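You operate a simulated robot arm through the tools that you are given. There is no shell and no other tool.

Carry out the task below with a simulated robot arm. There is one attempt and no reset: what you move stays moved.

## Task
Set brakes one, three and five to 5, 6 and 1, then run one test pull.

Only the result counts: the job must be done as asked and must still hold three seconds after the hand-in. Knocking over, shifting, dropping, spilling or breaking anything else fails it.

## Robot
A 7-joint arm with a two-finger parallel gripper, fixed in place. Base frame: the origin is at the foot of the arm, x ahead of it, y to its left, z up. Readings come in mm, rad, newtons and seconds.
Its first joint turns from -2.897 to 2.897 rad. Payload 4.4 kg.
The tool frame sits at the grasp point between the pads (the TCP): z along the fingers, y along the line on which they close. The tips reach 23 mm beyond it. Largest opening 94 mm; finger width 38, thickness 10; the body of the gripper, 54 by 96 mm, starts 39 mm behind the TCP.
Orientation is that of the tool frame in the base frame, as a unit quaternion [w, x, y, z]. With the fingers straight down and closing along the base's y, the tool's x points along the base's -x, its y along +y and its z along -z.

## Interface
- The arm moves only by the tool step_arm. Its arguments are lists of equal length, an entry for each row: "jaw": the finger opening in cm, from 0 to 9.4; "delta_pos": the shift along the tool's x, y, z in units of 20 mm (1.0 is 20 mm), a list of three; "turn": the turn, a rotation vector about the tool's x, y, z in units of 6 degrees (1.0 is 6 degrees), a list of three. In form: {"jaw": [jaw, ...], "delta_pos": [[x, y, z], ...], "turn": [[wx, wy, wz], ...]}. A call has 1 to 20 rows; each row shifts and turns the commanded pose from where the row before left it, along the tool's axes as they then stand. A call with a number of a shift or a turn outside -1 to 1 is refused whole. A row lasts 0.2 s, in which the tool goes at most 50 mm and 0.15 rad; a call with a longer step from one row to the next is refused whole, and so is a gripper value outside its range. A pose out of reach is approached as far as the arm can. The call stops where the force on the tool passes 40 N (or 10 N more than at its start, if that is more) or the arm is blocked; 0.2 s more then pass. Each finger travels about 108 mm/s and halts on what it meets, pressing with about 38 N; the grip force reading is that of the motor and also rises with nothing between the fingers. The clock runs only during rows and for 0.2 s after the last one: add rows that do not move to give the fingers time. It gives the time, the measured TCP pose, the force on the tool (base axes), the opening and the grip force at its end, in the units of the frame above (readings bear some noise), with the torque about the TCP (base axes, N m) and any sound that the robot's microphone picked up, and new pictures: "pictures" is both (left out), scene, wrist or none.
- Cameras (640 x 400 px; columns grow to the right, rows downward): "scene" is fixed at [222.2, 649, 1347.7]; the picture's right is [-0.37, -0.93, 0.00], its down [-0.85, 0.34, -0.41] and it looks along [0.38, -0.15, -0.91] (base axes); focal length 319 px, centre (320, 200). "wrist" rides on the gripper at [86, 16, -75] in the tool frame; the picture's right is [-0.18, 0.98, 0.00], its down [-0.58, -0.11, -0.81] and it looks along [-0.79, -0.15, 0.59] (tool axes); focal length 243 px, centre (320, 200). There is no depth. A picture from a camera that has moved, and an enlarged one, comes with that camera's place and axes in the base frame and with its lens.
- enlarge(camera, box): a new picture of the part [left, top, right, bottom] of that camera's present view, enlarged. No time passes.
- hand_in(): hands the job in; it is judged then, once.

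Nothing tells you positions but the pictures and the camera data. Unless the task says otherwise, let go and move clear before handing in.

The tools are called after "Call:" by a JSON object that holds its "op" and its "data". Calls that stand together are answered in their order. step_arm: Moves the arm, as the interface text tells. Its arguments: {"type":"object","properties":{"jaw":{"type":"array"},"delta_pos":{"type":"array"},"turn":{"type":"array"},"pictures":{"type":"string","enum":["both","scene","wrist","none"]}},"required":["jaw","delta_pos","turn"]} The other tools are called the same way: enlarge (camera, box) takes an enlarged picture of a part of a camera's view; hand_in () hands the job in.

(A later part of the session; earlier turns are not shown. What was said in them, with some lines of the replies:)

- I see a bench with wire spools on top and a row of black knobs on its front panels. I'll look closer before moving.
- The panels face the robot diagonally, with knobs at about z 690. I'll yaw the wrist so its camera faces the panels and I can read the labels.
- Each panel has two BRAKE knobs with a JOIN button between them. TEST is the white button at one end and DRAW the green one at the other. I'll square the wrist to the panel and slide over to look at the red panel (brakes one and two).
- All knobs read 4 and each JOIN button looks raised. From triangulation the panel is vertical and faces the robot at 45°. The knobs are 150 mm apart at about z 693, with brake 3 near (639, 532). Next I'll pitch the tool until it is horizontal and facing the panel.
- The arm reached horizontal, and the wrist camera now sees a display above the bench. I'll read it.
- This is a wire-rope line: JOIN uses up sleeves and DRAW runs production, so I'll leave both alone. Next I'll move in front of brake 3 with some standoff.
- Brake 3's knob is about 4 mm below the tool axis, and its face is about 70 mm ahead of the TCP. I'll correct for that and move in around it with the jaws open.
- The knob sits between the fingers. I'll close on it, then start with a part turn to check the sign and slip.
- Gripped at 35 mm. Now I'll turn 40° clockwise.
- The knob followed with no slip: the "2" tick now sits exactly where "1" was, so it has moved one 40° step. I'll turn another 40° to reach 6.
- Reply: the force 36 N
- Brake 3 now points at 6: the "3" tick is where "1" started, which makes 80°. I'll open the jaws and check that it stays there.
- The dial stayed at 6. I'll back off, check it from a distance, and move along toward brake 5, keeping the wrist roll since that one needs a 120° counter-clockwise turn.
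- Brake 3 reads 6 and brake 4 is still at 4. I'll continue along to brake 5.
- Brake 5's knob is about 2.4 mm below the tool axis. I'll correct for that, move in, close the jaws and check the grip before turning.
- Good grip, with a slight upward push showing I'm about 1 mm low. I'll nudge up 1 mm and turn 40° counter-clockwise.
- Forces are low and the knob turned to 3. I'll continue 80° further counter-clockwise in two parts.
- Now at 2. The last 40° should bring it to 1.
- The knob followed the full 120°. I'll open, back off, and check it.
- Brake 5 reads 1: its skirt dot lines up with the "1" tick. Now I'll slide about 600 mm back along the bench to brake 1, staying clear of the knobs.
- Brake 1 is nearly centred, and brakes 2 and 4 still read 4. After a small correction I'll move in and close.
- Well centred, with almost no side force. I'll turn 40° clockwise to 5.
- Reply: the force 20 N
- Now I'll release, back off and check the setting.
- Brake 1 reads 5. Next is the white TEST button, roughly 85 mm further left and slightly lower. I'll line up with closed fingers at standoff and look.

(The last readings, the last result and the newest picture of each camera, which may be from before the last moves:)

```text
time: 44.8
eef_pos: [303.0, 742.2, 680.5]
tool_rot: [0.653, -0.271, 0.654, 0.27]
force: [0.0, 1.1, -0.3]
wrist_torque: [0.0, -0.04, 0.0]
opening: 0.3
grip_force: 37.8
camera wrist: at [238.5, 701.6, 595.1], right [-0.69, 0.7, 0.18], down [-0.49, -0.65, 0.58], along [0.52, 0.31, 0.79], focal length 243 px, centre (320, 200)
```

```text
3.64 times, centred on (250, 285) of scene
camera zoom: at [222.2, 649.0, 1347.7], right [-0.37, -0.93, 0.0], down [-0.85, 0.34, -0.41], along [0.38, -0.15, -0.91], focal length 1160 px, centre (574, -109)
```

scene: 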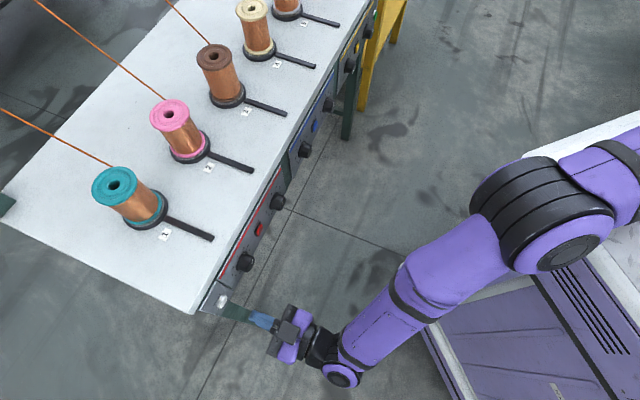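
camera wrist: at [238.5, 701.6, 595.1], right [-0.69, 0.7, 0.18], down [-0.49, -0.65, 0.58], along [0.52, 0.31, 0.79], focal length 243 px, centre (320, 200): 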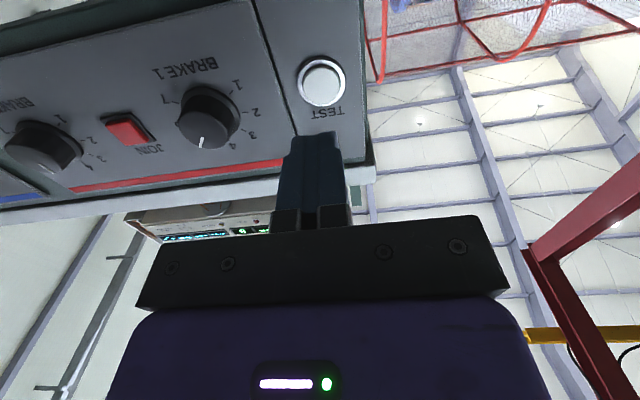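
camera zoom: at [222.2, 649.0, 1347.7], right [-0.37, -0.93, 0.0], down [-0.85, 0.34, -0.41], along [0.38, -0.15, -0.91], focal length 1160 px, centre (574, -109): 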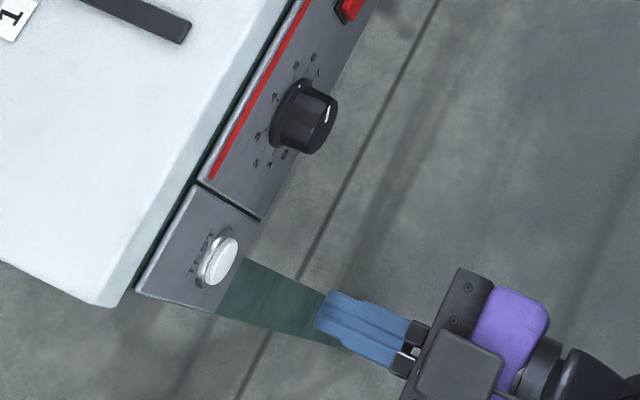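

The button is about 3 mm lower and 2 mm left of the tool. I'll correct for that and move in to just short of contact.

Call:
{"op": "step_arm", "data": {"jaw": [0, 0, 0, 0, 0], "delta_pos": [[0.15, 0.1, 0], [0, 0, 0.75], [0, 0, 0.75], [0, 0, 0.6], [0, 0, 0]], "turn": [[0, 0, 0], [0, 0, 0], [0, 0, 0], [0, 0, 0], [0, 0, 0]]}}

Call:
{"op": "enlarge", "data": {"camera": "wrist", "box": [220, 60, 420, 200]}}

Call:
{"op": "enlarge", "data": {"camera": "scene", "box": [190, 260, 280, 330]}}

```text
time: 46.0
eef_pos: [332.0, 771.4, 677.6]
tool_rot: [0.653, -0.271, 0.654, 0.27]
force: [-0.2, -0.3, 0.6]
wrist_torque: [-0.02, 0.0, 0.0]
opening: 0.2
grip_force: 38.0
camera wrist: at [267.9, 732.3, 592.1], right [-0.69, 0.7, 0.18], down [-0.49, -0.65, 0.58], along [0.52, 0.31, 0.79], focal length 243 px, centre (320, 200)
```

scene: 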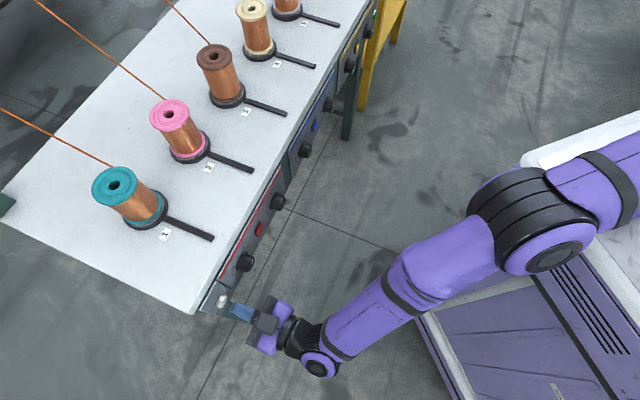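
wrist: 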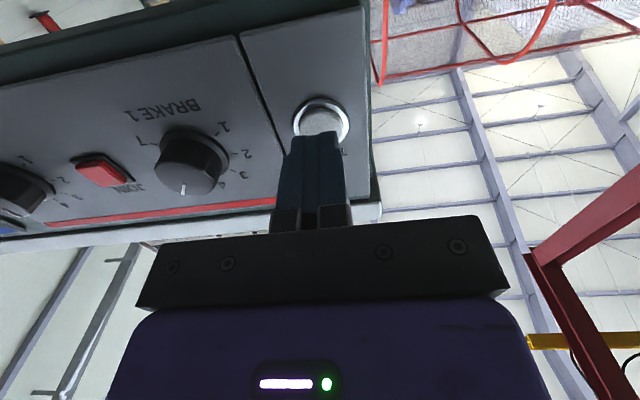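

```text
2.86 times, centred on (320, 130) of wrist
camera zoom: at [267.9, 732.3, 592.1], right [-0.69, 0.7, 0.18], down [-0.49, -0.65, 0.58], along [0.52, 0.31, 0.79], focal length 693 px, centre (320, 400)
```

zoom: 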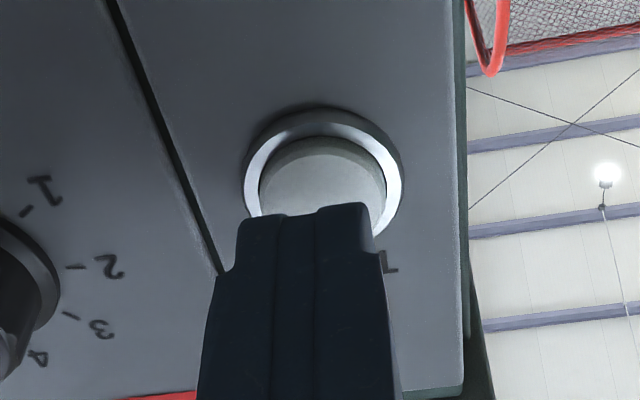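

```text
5.71 times, centred on (235, 295) of scene
camera zoom: at [222.2, 649.0, 1347.7], right [-0.37, -0.93, 0.0], down [-0.85, 0.34, -0.41], along [0.38, -0.15, -0.91], focal length 1823 px, centre (806, -343)
```

zoom: 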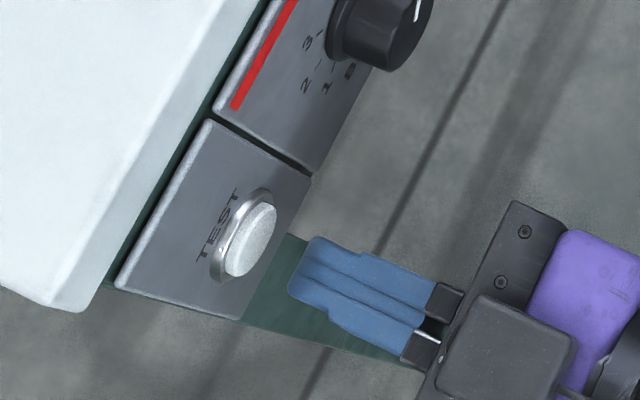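

Closed fingertips are lined up with the button, about 15 mm short of it. I'll press slowly.

Call:
{"op": "step_arm", "data": {"jaw": [0, 0, 0, 0, 0, 0, 0, 0], "delta_pos": [[0, 0, 0.4], [0, 0, 0.1], [0, 0, 0.1], [0, 0, 0.1], [0, 0, 0.1], [0, 0, 0.1], [0, 0, 0.1], [0, 0, 0.1]], "turn": [[0, 0, 0], [0, 0, 0], [0, 0, 0], [0, 0, 0], [0, 0, 0], [0, 0, 0], [0, 0, 0], [0, 0, 0]]}}

Call:
{"op": "enlarge", "data": {"camera": "scene", "box": [190, 260, 280, 330]}}

Call:
{"op": "enlarge", "data": {"camera": "wrist", "box": [220, 60, 420, 200]}}

```text
time: 47.3
eef_pos: [344.8, 792.5, 695.5]
tool_rot: [0.655, -0.264, 0.653, 0.275]
force: [-7.1, -18.1, -4.6]
wrist_torque: [-0.33, 0.21, -0.18]
opening: 0.2
grip_force: 38.3
heard: click, click, click
stopped in row 6: the force on the tool passed its limit at 51 N (the readings are from after the stop); the commanded pose is now the measured one
camera wrist: at [280.1, 754.5, 610.0], right [-0.69, 0.69, 0.2], down [-0.49, -0.65, 0.57], along [0.53, 0.3, 0.8], focal length 243 px, centre (320, 200)
```

scene: 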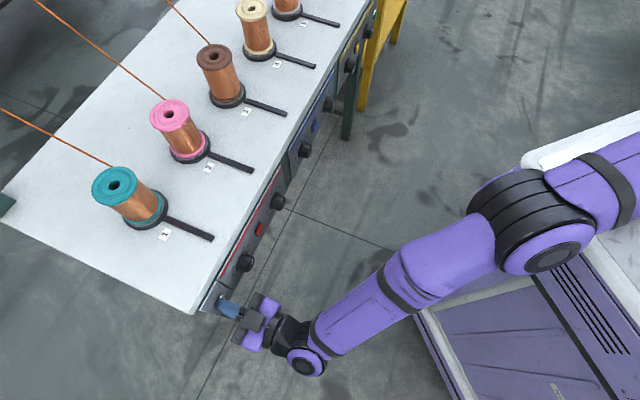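
wrist: 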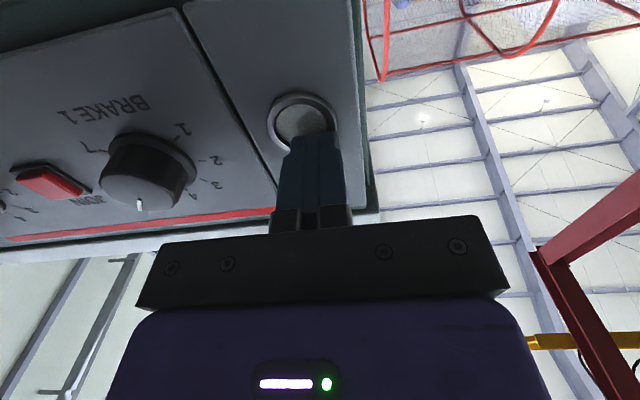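

```text
5.71 times, centred on (235, 295) of scene
camera zoom: at [222.2, 649.0, 1347.7], right [-0.37, -0.93, 0.0], down [-0.85, 0.34, -0.41], along [0.38, -0.15, -0.91], focal length 1823 px, centre (806, -343)
```

zoom: 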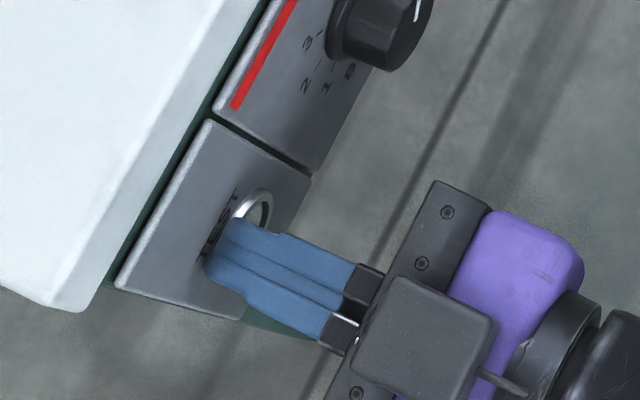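

```text
2.86 times, centred on (320, 130) of wrist
camera zoom: at [280.1, 754.5, 610.0], right [-0.69, 0.69, 0.2], down [-0.49, -0.65, 0.57], along [0.53, 0.3, 0.8], focal length 693 px, centre (320, 400)
```

zoom: 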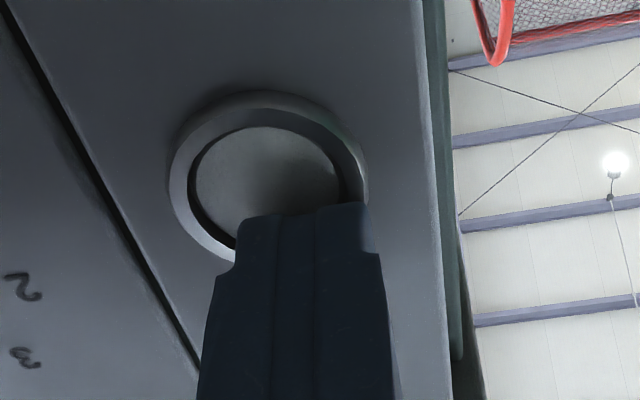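

The press stopped at 51 N with clicks heard, and the tips slid up off the cap's centre. I'll back straight off and check the state before doing anything else.

Call:
{"op": "step_arm", "data": {"jaw": [0, 0, 0, 0], "delta_pos": [[0, 0, -1], [0, 0, -1], [0, 0, -1], [0, 0, -1]], "turn": [[0, 0, 0], [0, 0, 0], [0, 0, 0], [0, 0, 0]]}}

Call:
{"op": "enlarge", "data": {"camera": "scene", "box": [190, 230, 280, 320]}}

Call:
{"op": "enlarge", "data": {"camera": "wrist", "box": [60, 180, 320, 260]}}

```text
time: 48.3
eef_pos: [290.0, 738.2, 694.7]
tool_rot: [0.655, -0.264, 0.652, 0.275]
force: [0.1, 0.0, -0.1]
wrist_torque: [0.02, 0.02, 0.03]
opening: 0.1
grip_force: 38.4
camera wrist: at [225.0, 698.5, 609.4], right [-0.69, 0.69, 0.2], down [-0.49, -0.65, 0.57], along [0.53, 0.3, 0.8], focal length 243 px, centre (320, 200)
```

scene: 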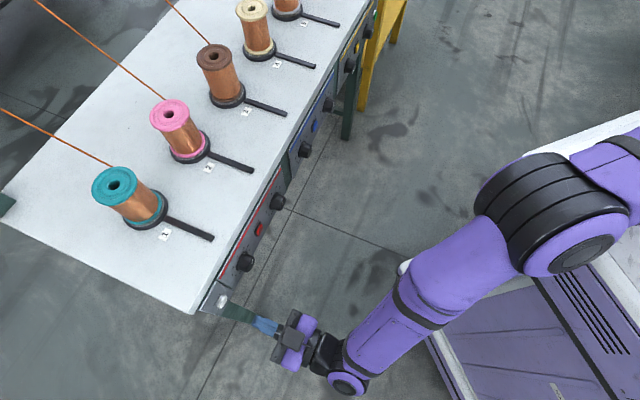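
wrist: 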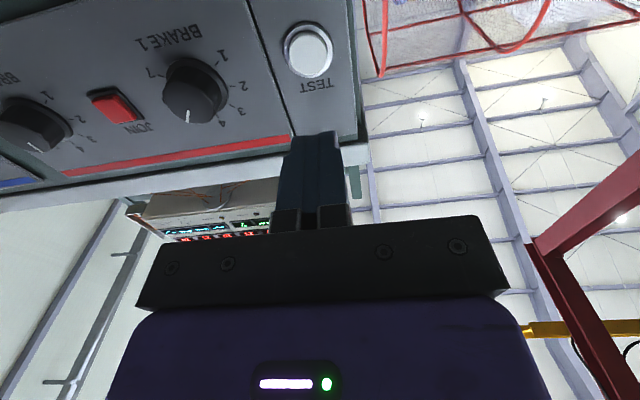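

```text
4.44 times, centred on (235, 275) of scene
camera zoom: at [222.2, 649.0, 1347.7], right [-0.37, -0.93, 0.0], down [-0.85, 0.34, -0.41], along [0.38, -0.15, -0.91], focal length 1418 px, centre (698, -133)
```

zoom: 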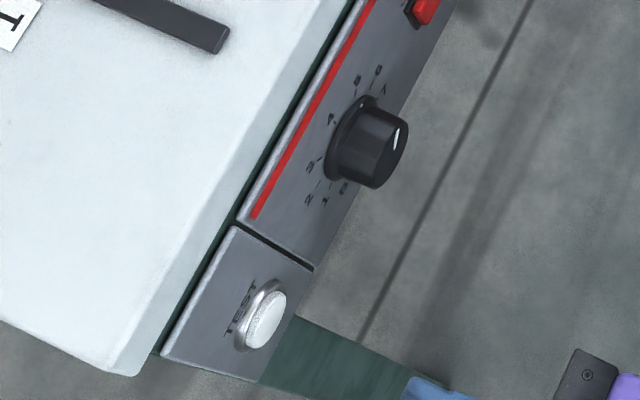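

```text
2.46 times, centred on (190, 220) of wrist
camera zoom: at [225.0, 698.5, 609.4], right [-0.69, 0.69, 0.2], down [-0.49, -0.65, 0.57], along [0.53, 0.3, 0.8], focal length 597 px, centre (640, 151)
```

zoom: 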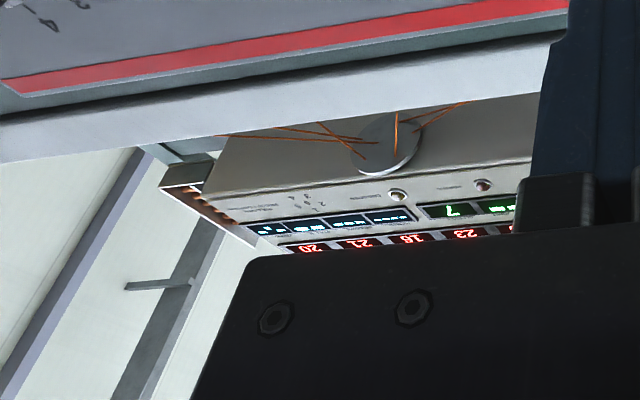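

The display changed: SLEEVES may read 7 now. I'll zoom in on it.

Call:
{"op": "enlarge", "data": {"camera": "wrist", "box": [150, 210, 275, 245]}}

Call:
{"op": "enlarge", "data": {"camera": "wrist", "box": [220, 210, 275, 240]}}

Call:
{"op": "enlarge", "data": {"camera": "scene", "box": [0, 0, 340, 210]}}

```text
5.12 times, centred on (212, 228) of wrist
camera zoom: at [225.0, 698.5, 609.4], right [-0.69, 0.69, 0.2], down [-0.49, -0.65, 0.57], along [0.53, 0.3, 0.8], focal length 1242 px, centre (870, 59)
```

zoom: 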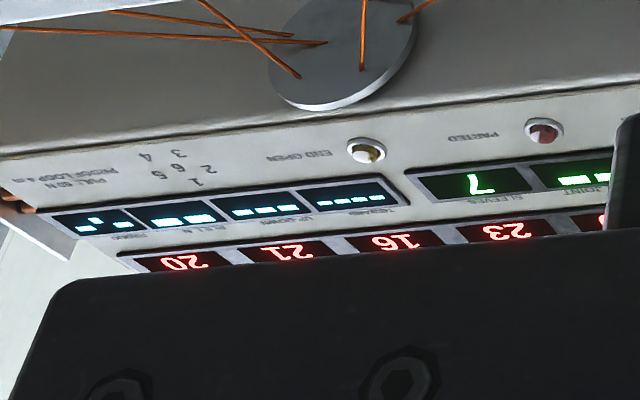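

```text
11.64 times, centred on (248, 225) of wrist
camera zoom: at [225.0, 698.5, 609.4], right [-0.69, 0.69, 0.2], down [-0.49, -0.65, 0.57], along [0.53, 0.3, 0.8], focal length 2823 px, centre (1164, -91)
```

zoom: 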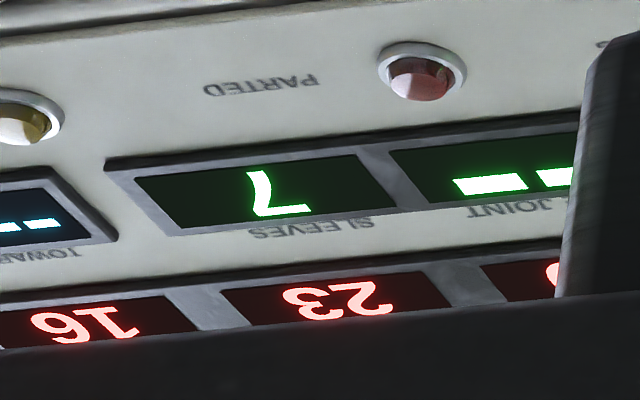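

```text
1.88 times, centred on (170, 105) of scene
camera zoom: at [222.2, 649.0, 1347.7], right [-0.37, -0.93, 0.0], down [-0.85, 0.34, -0.41], along [0.38, -0.15, -0.91], focal length 601 px, centre (602, 379)
```

zoom: 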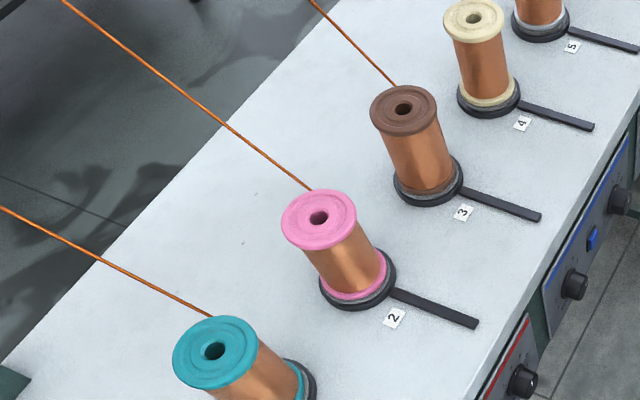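

SLEEVES dropped from 8 to 7, which fits one test pull using a sleeve. I'll move clear and up to where the whole display is readable.

Call:
{"op": "step_arm", "data": {"jaw": [3, 6, 9, 9.4, 9.4, 9.4, 9.4, 9.4, 9.4, 9.4, 9.4, 9.4, 9.4, 9.4], "delta_pos": [[-0.5, -0.975, -0.5], [-0.8, -0.975, -0.25], [-0.8, -0.975, -0.25], [-0.8, -0.975, -0.25], [-0.8, -0.975, -0.25], [-0.8, -0.975, -0.25], [-0.8, -0.975, -0.25], [-0.8, -0.975, -0.25], [-0.8, -0.975, -0.25], [-0.8, -0.975, -0.25], [-0.8, -0.975, -0.25], [-0.8, -0.975, -0.25], [-0.8, -0.975, -0.25], [-0.8, -0.975, -0.25]], "turn": [[0, 0, 0], [0, 0, 0], [0, 0, 0], [0, 0, 0], [0, 0, 0], [0, 0, 0], [0, 0, 0], [0, 0, 0], [0, 0, 0], [0, 0, 0], [0, 0, 0], [0, 0, 0], [0, 0, 0], [0, 0, 0]]}}

Call:
{"op": "enlarge", "data": {"camera": "wrist", "box": [240, 110, 390, 200]}}

```text
time: 51.3
eef_pos: [429.0, 487.8, 909.6]
tool_rot: [0.655, -0.264, 0.652, 0.276]
force: [0.1, -0.4, -0.5]
wrist_torque: [0.0, 0.01, -0.01]
opening: 94.1
grip_force: 0.0
camera wrist: at [364.2, 448.8, 822.7], right [-0.69, 0.69, 0.2], down [-0.49, -0.66, 0.57], along [0.53, 0.3, 0.8], focal length 243 px, centre (320, 200)
```

scene: 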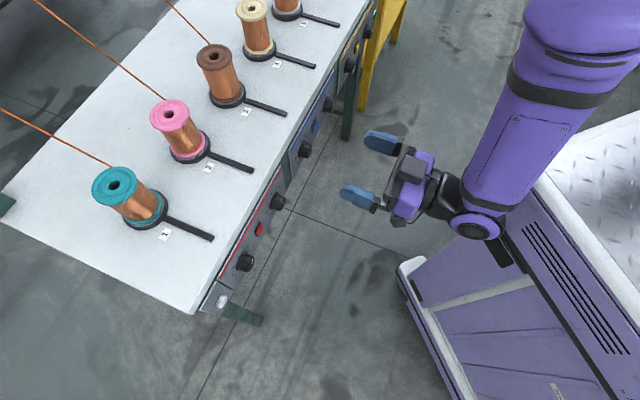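
wrist: 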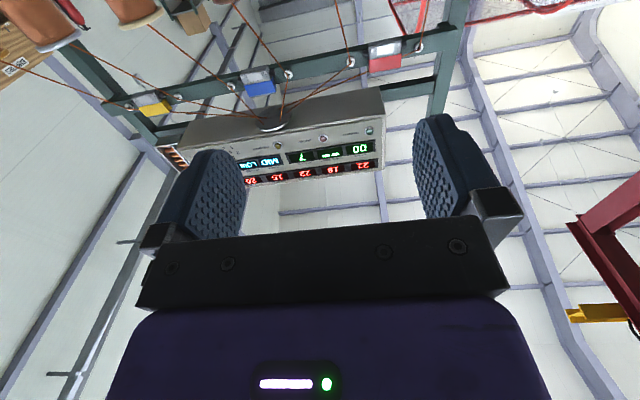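

```text
4.27 times, centred on (315, 155) of wrist
camera zoom: at [364.2, 448.8, 822.7], right [-0.69, 0.69, 0.2], down [-0.49, -0.66, 0.57], along [0.53, 0.3, 0.8], focal length 1035 px, centre (341, 392)
```

zoom: 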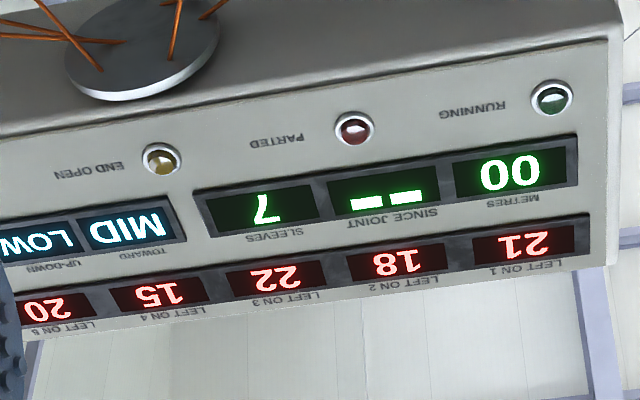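

The counters each dropped by exactly one metre and the display shows a result (MID / LOW), so one test pull ran. I'll wait a few seconds to make sure nothing repeats, then recheck the dials.

Call:
{"op": "step_arm", "data": {"jaw": [9.4, 9.4, 9.4, 9.4, 9.4, 9.4, 9.4, 9.4, 9.4, 9.4, 9.4, 9.4, 9.4, 9.4, 9.4, 9.4, 9.4, 9.4], "delta_pos": [[0, 0, 0], [0, 0, 0], [0, 0, 0], [0, 0, 0], [0, 0, 0], [0, 0, 0], [0, 0, 0], [0, 0, 0], [0, 0, 0], [0, 0, 0], [0, 0, 0], [0, 0, 0], [0, 0, 0], [0, 0, 0], [0, 0, 0], [0, 0, 0], [0, 0, 0], [0, 0, 0]], "turn": [[0, 0, 0], [0, 0, 0], [0, 0, 0], [0, 0, 0], [0, 0, 0], [0, 0, 0], [0, 0, 0], [0, 0, 0], [0, 0, 0], [0, 0, 0], [0, 0, 0], [0, 0, 0], [0, 0, 0], [0, 0, 0], [0, 0, 0], [0, 0, 0], [0, 0, 0], [0, 0, 0]]}}

Call:
{"op": "enlarge", "data": {"camera": "wrist", "box": [240, 110, 390, 200]}}

Call:
{"op": "enlarge", "data": {"camera": "scene", "box": [225, 190, 295, 280]}}

Call:
{"op": "enlarge", "data": {"camera": "scene", "box": [285, 90, 345, 170]}}

Call:
{"op": "enlarge", "data": {"camera": "scene", "box": [330, 0, 390, 80]}}

```text
time: 55.1
eef_pos: [428.6, 486.3, 909.9]
tool_rot: [0.655, -0.263, 0.653, 0.274]
force: [-0.2, 0.1, 0.1]
wrist_torque: [0.02, -0.02, -0.02]
opening: 94.0
grip_force: 0.1
camera wrist: at [364.2, 448.8, 822.5], right [-0.69, 0.69, 0.2], down [-0.49, -0.65, 0.57], along [0.53, 0.3, 0.8], focal length 243 px, centre (320, 200)
```

scene: 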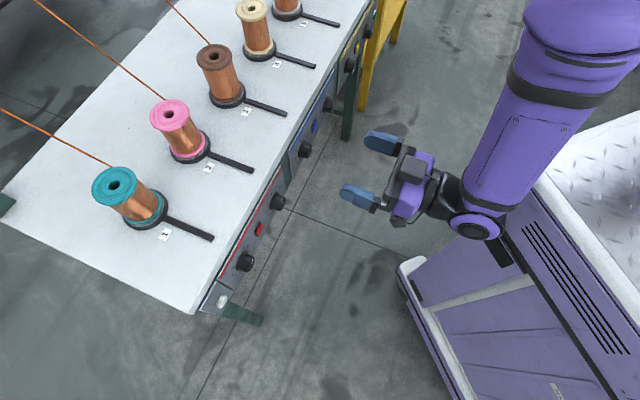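
wrist: 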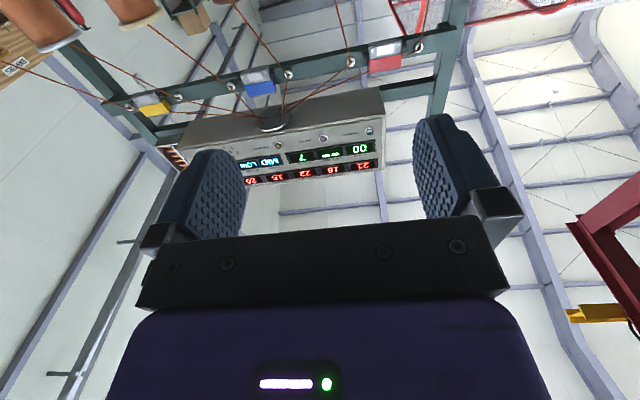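

```text
4.27 times, centred on (315, 155) of wrist
camera zoom: at [364.2, 448.8, 822.5], right [-0.69, 0.69, 0.2], down [-0.49, -0.65, 0.57], along [0.53, 0.3, 0.8], focal length 1035 px, centre (341, 392)
```

zoom: 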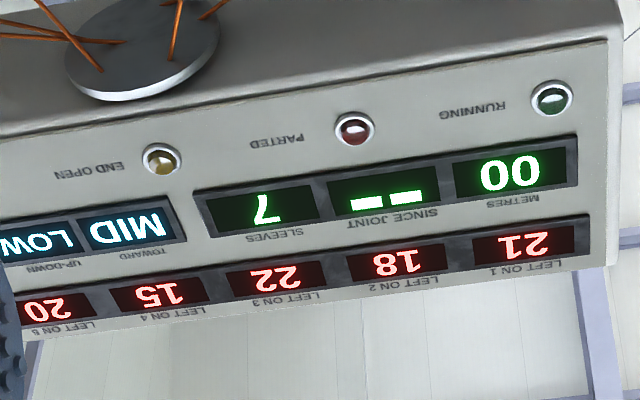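

```text
4.44 times, centred on (260, 235) of scene
camera zoom: at [222.2, 649.0, 1347.7], right [-0.37, -0.93, 0.0], down [-0.85, 0.34, -0.41], along [0.38, -0.15, -0.91], focal length 1418 px, centre (587, 44)
```

zoom: 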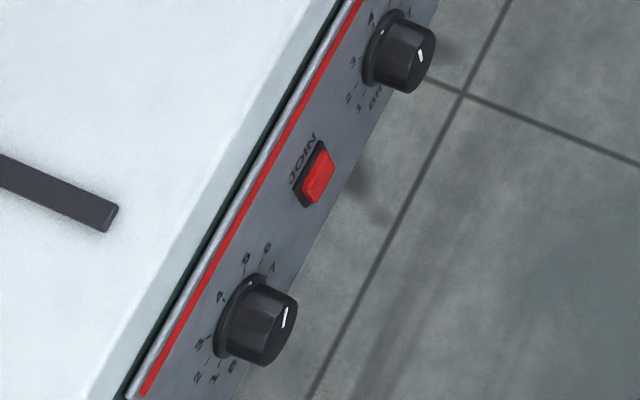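

```text
5.00 times, centred on (315, 130) of scene
camera zoom: at [222.2, 649.0, 1347.7], right [-0.37, -0.93, 0.0], down [-0.85, 0.34, -0.41], along [0.38, -0.15, -0.91], focal length 1595 px, centre (345, 550)
```

zoom: 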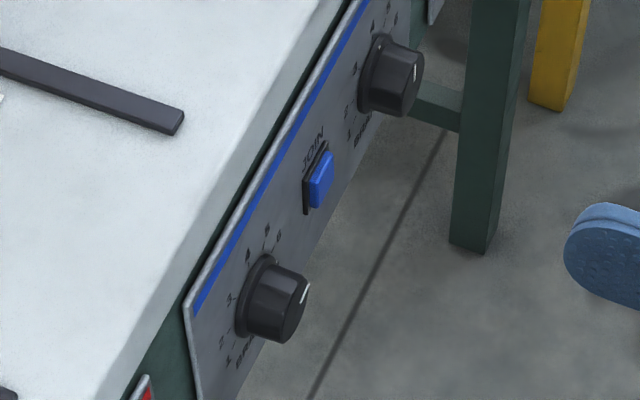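

```text
5.00 times, centred on (360, 40) of scene
camera zoom: at [222.2, 649.0, 1347.7], right [-0.37, -0.93, 0.0], down [-0.85, 0.34, -0.41], along [0.38, -0.15, -0.91], focal length 1595 px, centre (120, 1000)
```

zoom: 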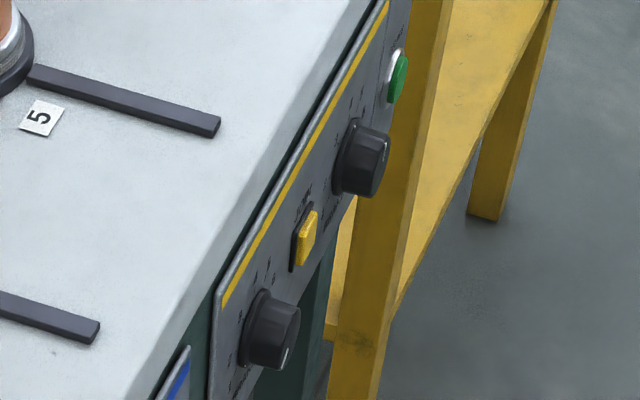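

Counters are stable and the dials hold. One last look at the part of the display the finger was hiding.

Call:
{"op": "step_arm", "data": {"jaw": [9.4, 9.4, 9.4, 9.4, 9.4, 9.4], "delta_pos": [[0, -1, 0], [0, -1, 0], [0, -1, 0], [0, -1, 0], [0, -1, 0], [0, -1, 0]], "turn": [[0, 0, 0], [0, 0, 0], [0, 0, 0], [0, 0, 0], [0, 0, 0], [0, 0, 0]]}}

Call:
{"op": "enlarge", "data": {"camera": "wrist", "box": [240, 110, 390, 200]}}

```text
time: 56.7
eef_pos: [459.9, 463.6, 917.8]
tool_rot: [0.634, -0.239, 0.648, 0.347]
force: [0.0, 0.1, 0.1]
wrist_torque: [-0.01, 0.01, -0.02]
opening: 94.1
grip_force: 0.0
stopped in row 6: the arm was blocked; the commanded pose is now the measured one
camera wrist: at [390.9, 429.9, 833.0], right [-0.72, 0.61, 0.33], down [-0.4, -0.75, 0.52], along [0.56, 0.25, 0.79], focal length 243 px, centre (320, 200)
```

scene: 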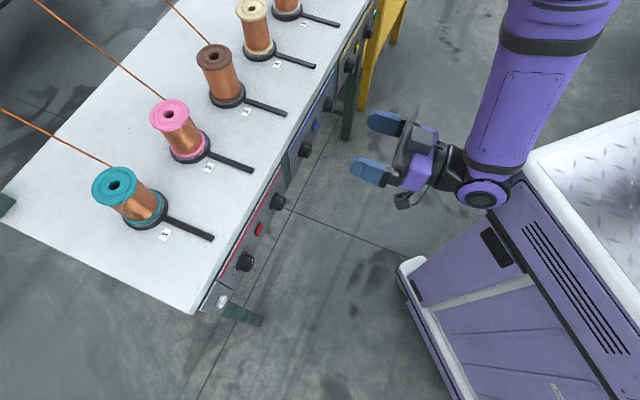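
wrist: 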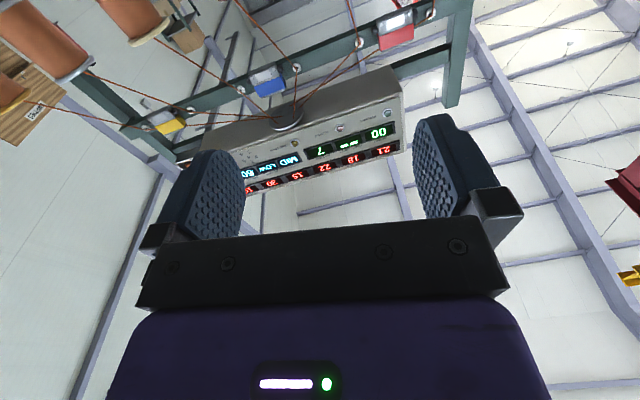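

```text
4.27 times, centred on (315, 155) of wrist
camera zoom: at [390.9, 429.9, 833.0], right [-0.72, 0.61, 0.33], down [-0.4, -0.75, 0.52], along [0.56, 0.25, 0.79], focal length 1035 px, centre (341, 392)
```

zoom: 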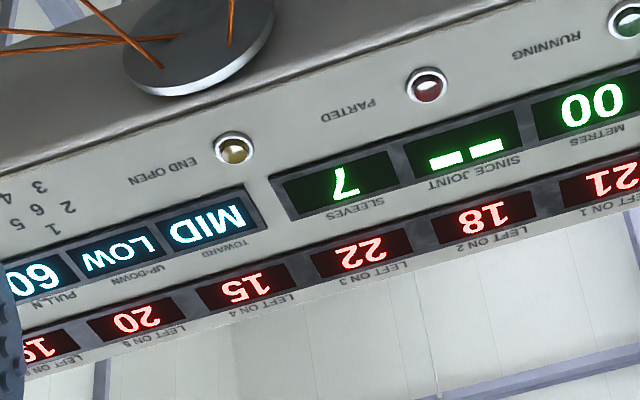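

The display shows one finished test pull: 60 N, MID / LOW, with one metre off each spool. Brakes 1, 3 and 5 read 5, 6 and 1, the other brakes are untouched, and the arm is clear, so I'm handing in.

Call:
{"op": "hand_in", "data": {}}

```text
The job is handed in.
```

Brakes one, three and five are set to 5, 6 and 1, and one test pull has been run. The job is handed in, but I haven't seen a verdict.

- **Brakes:** I read each of the three dials after letting go, and a later look from the scene camera showed no change. Brakes two, four and six still read 4, and I never touched the JOIN or DRAW buttons.
- **Test pull:** the display shows 60 N, with MID for toward and LOW for up-down. Every spool counter I could compare before and after went down by exactly one, and the sleeve count went from 8 to 7. I waited about four seconds afterwards and nothing repeated.
- **The press itself was not clean:** the fingertips slid up off the middle of the TEST button. The arm stopped at 51 N, and the microphone picked up three clicks. I count it as a single pull because the counters moved only once.
- **Arm:** the fingers are open and clear of the bench. The last small move, made only to see the display, stopped early because the arm was blocked. There was no force on the tool, so I think it was a joint limit.
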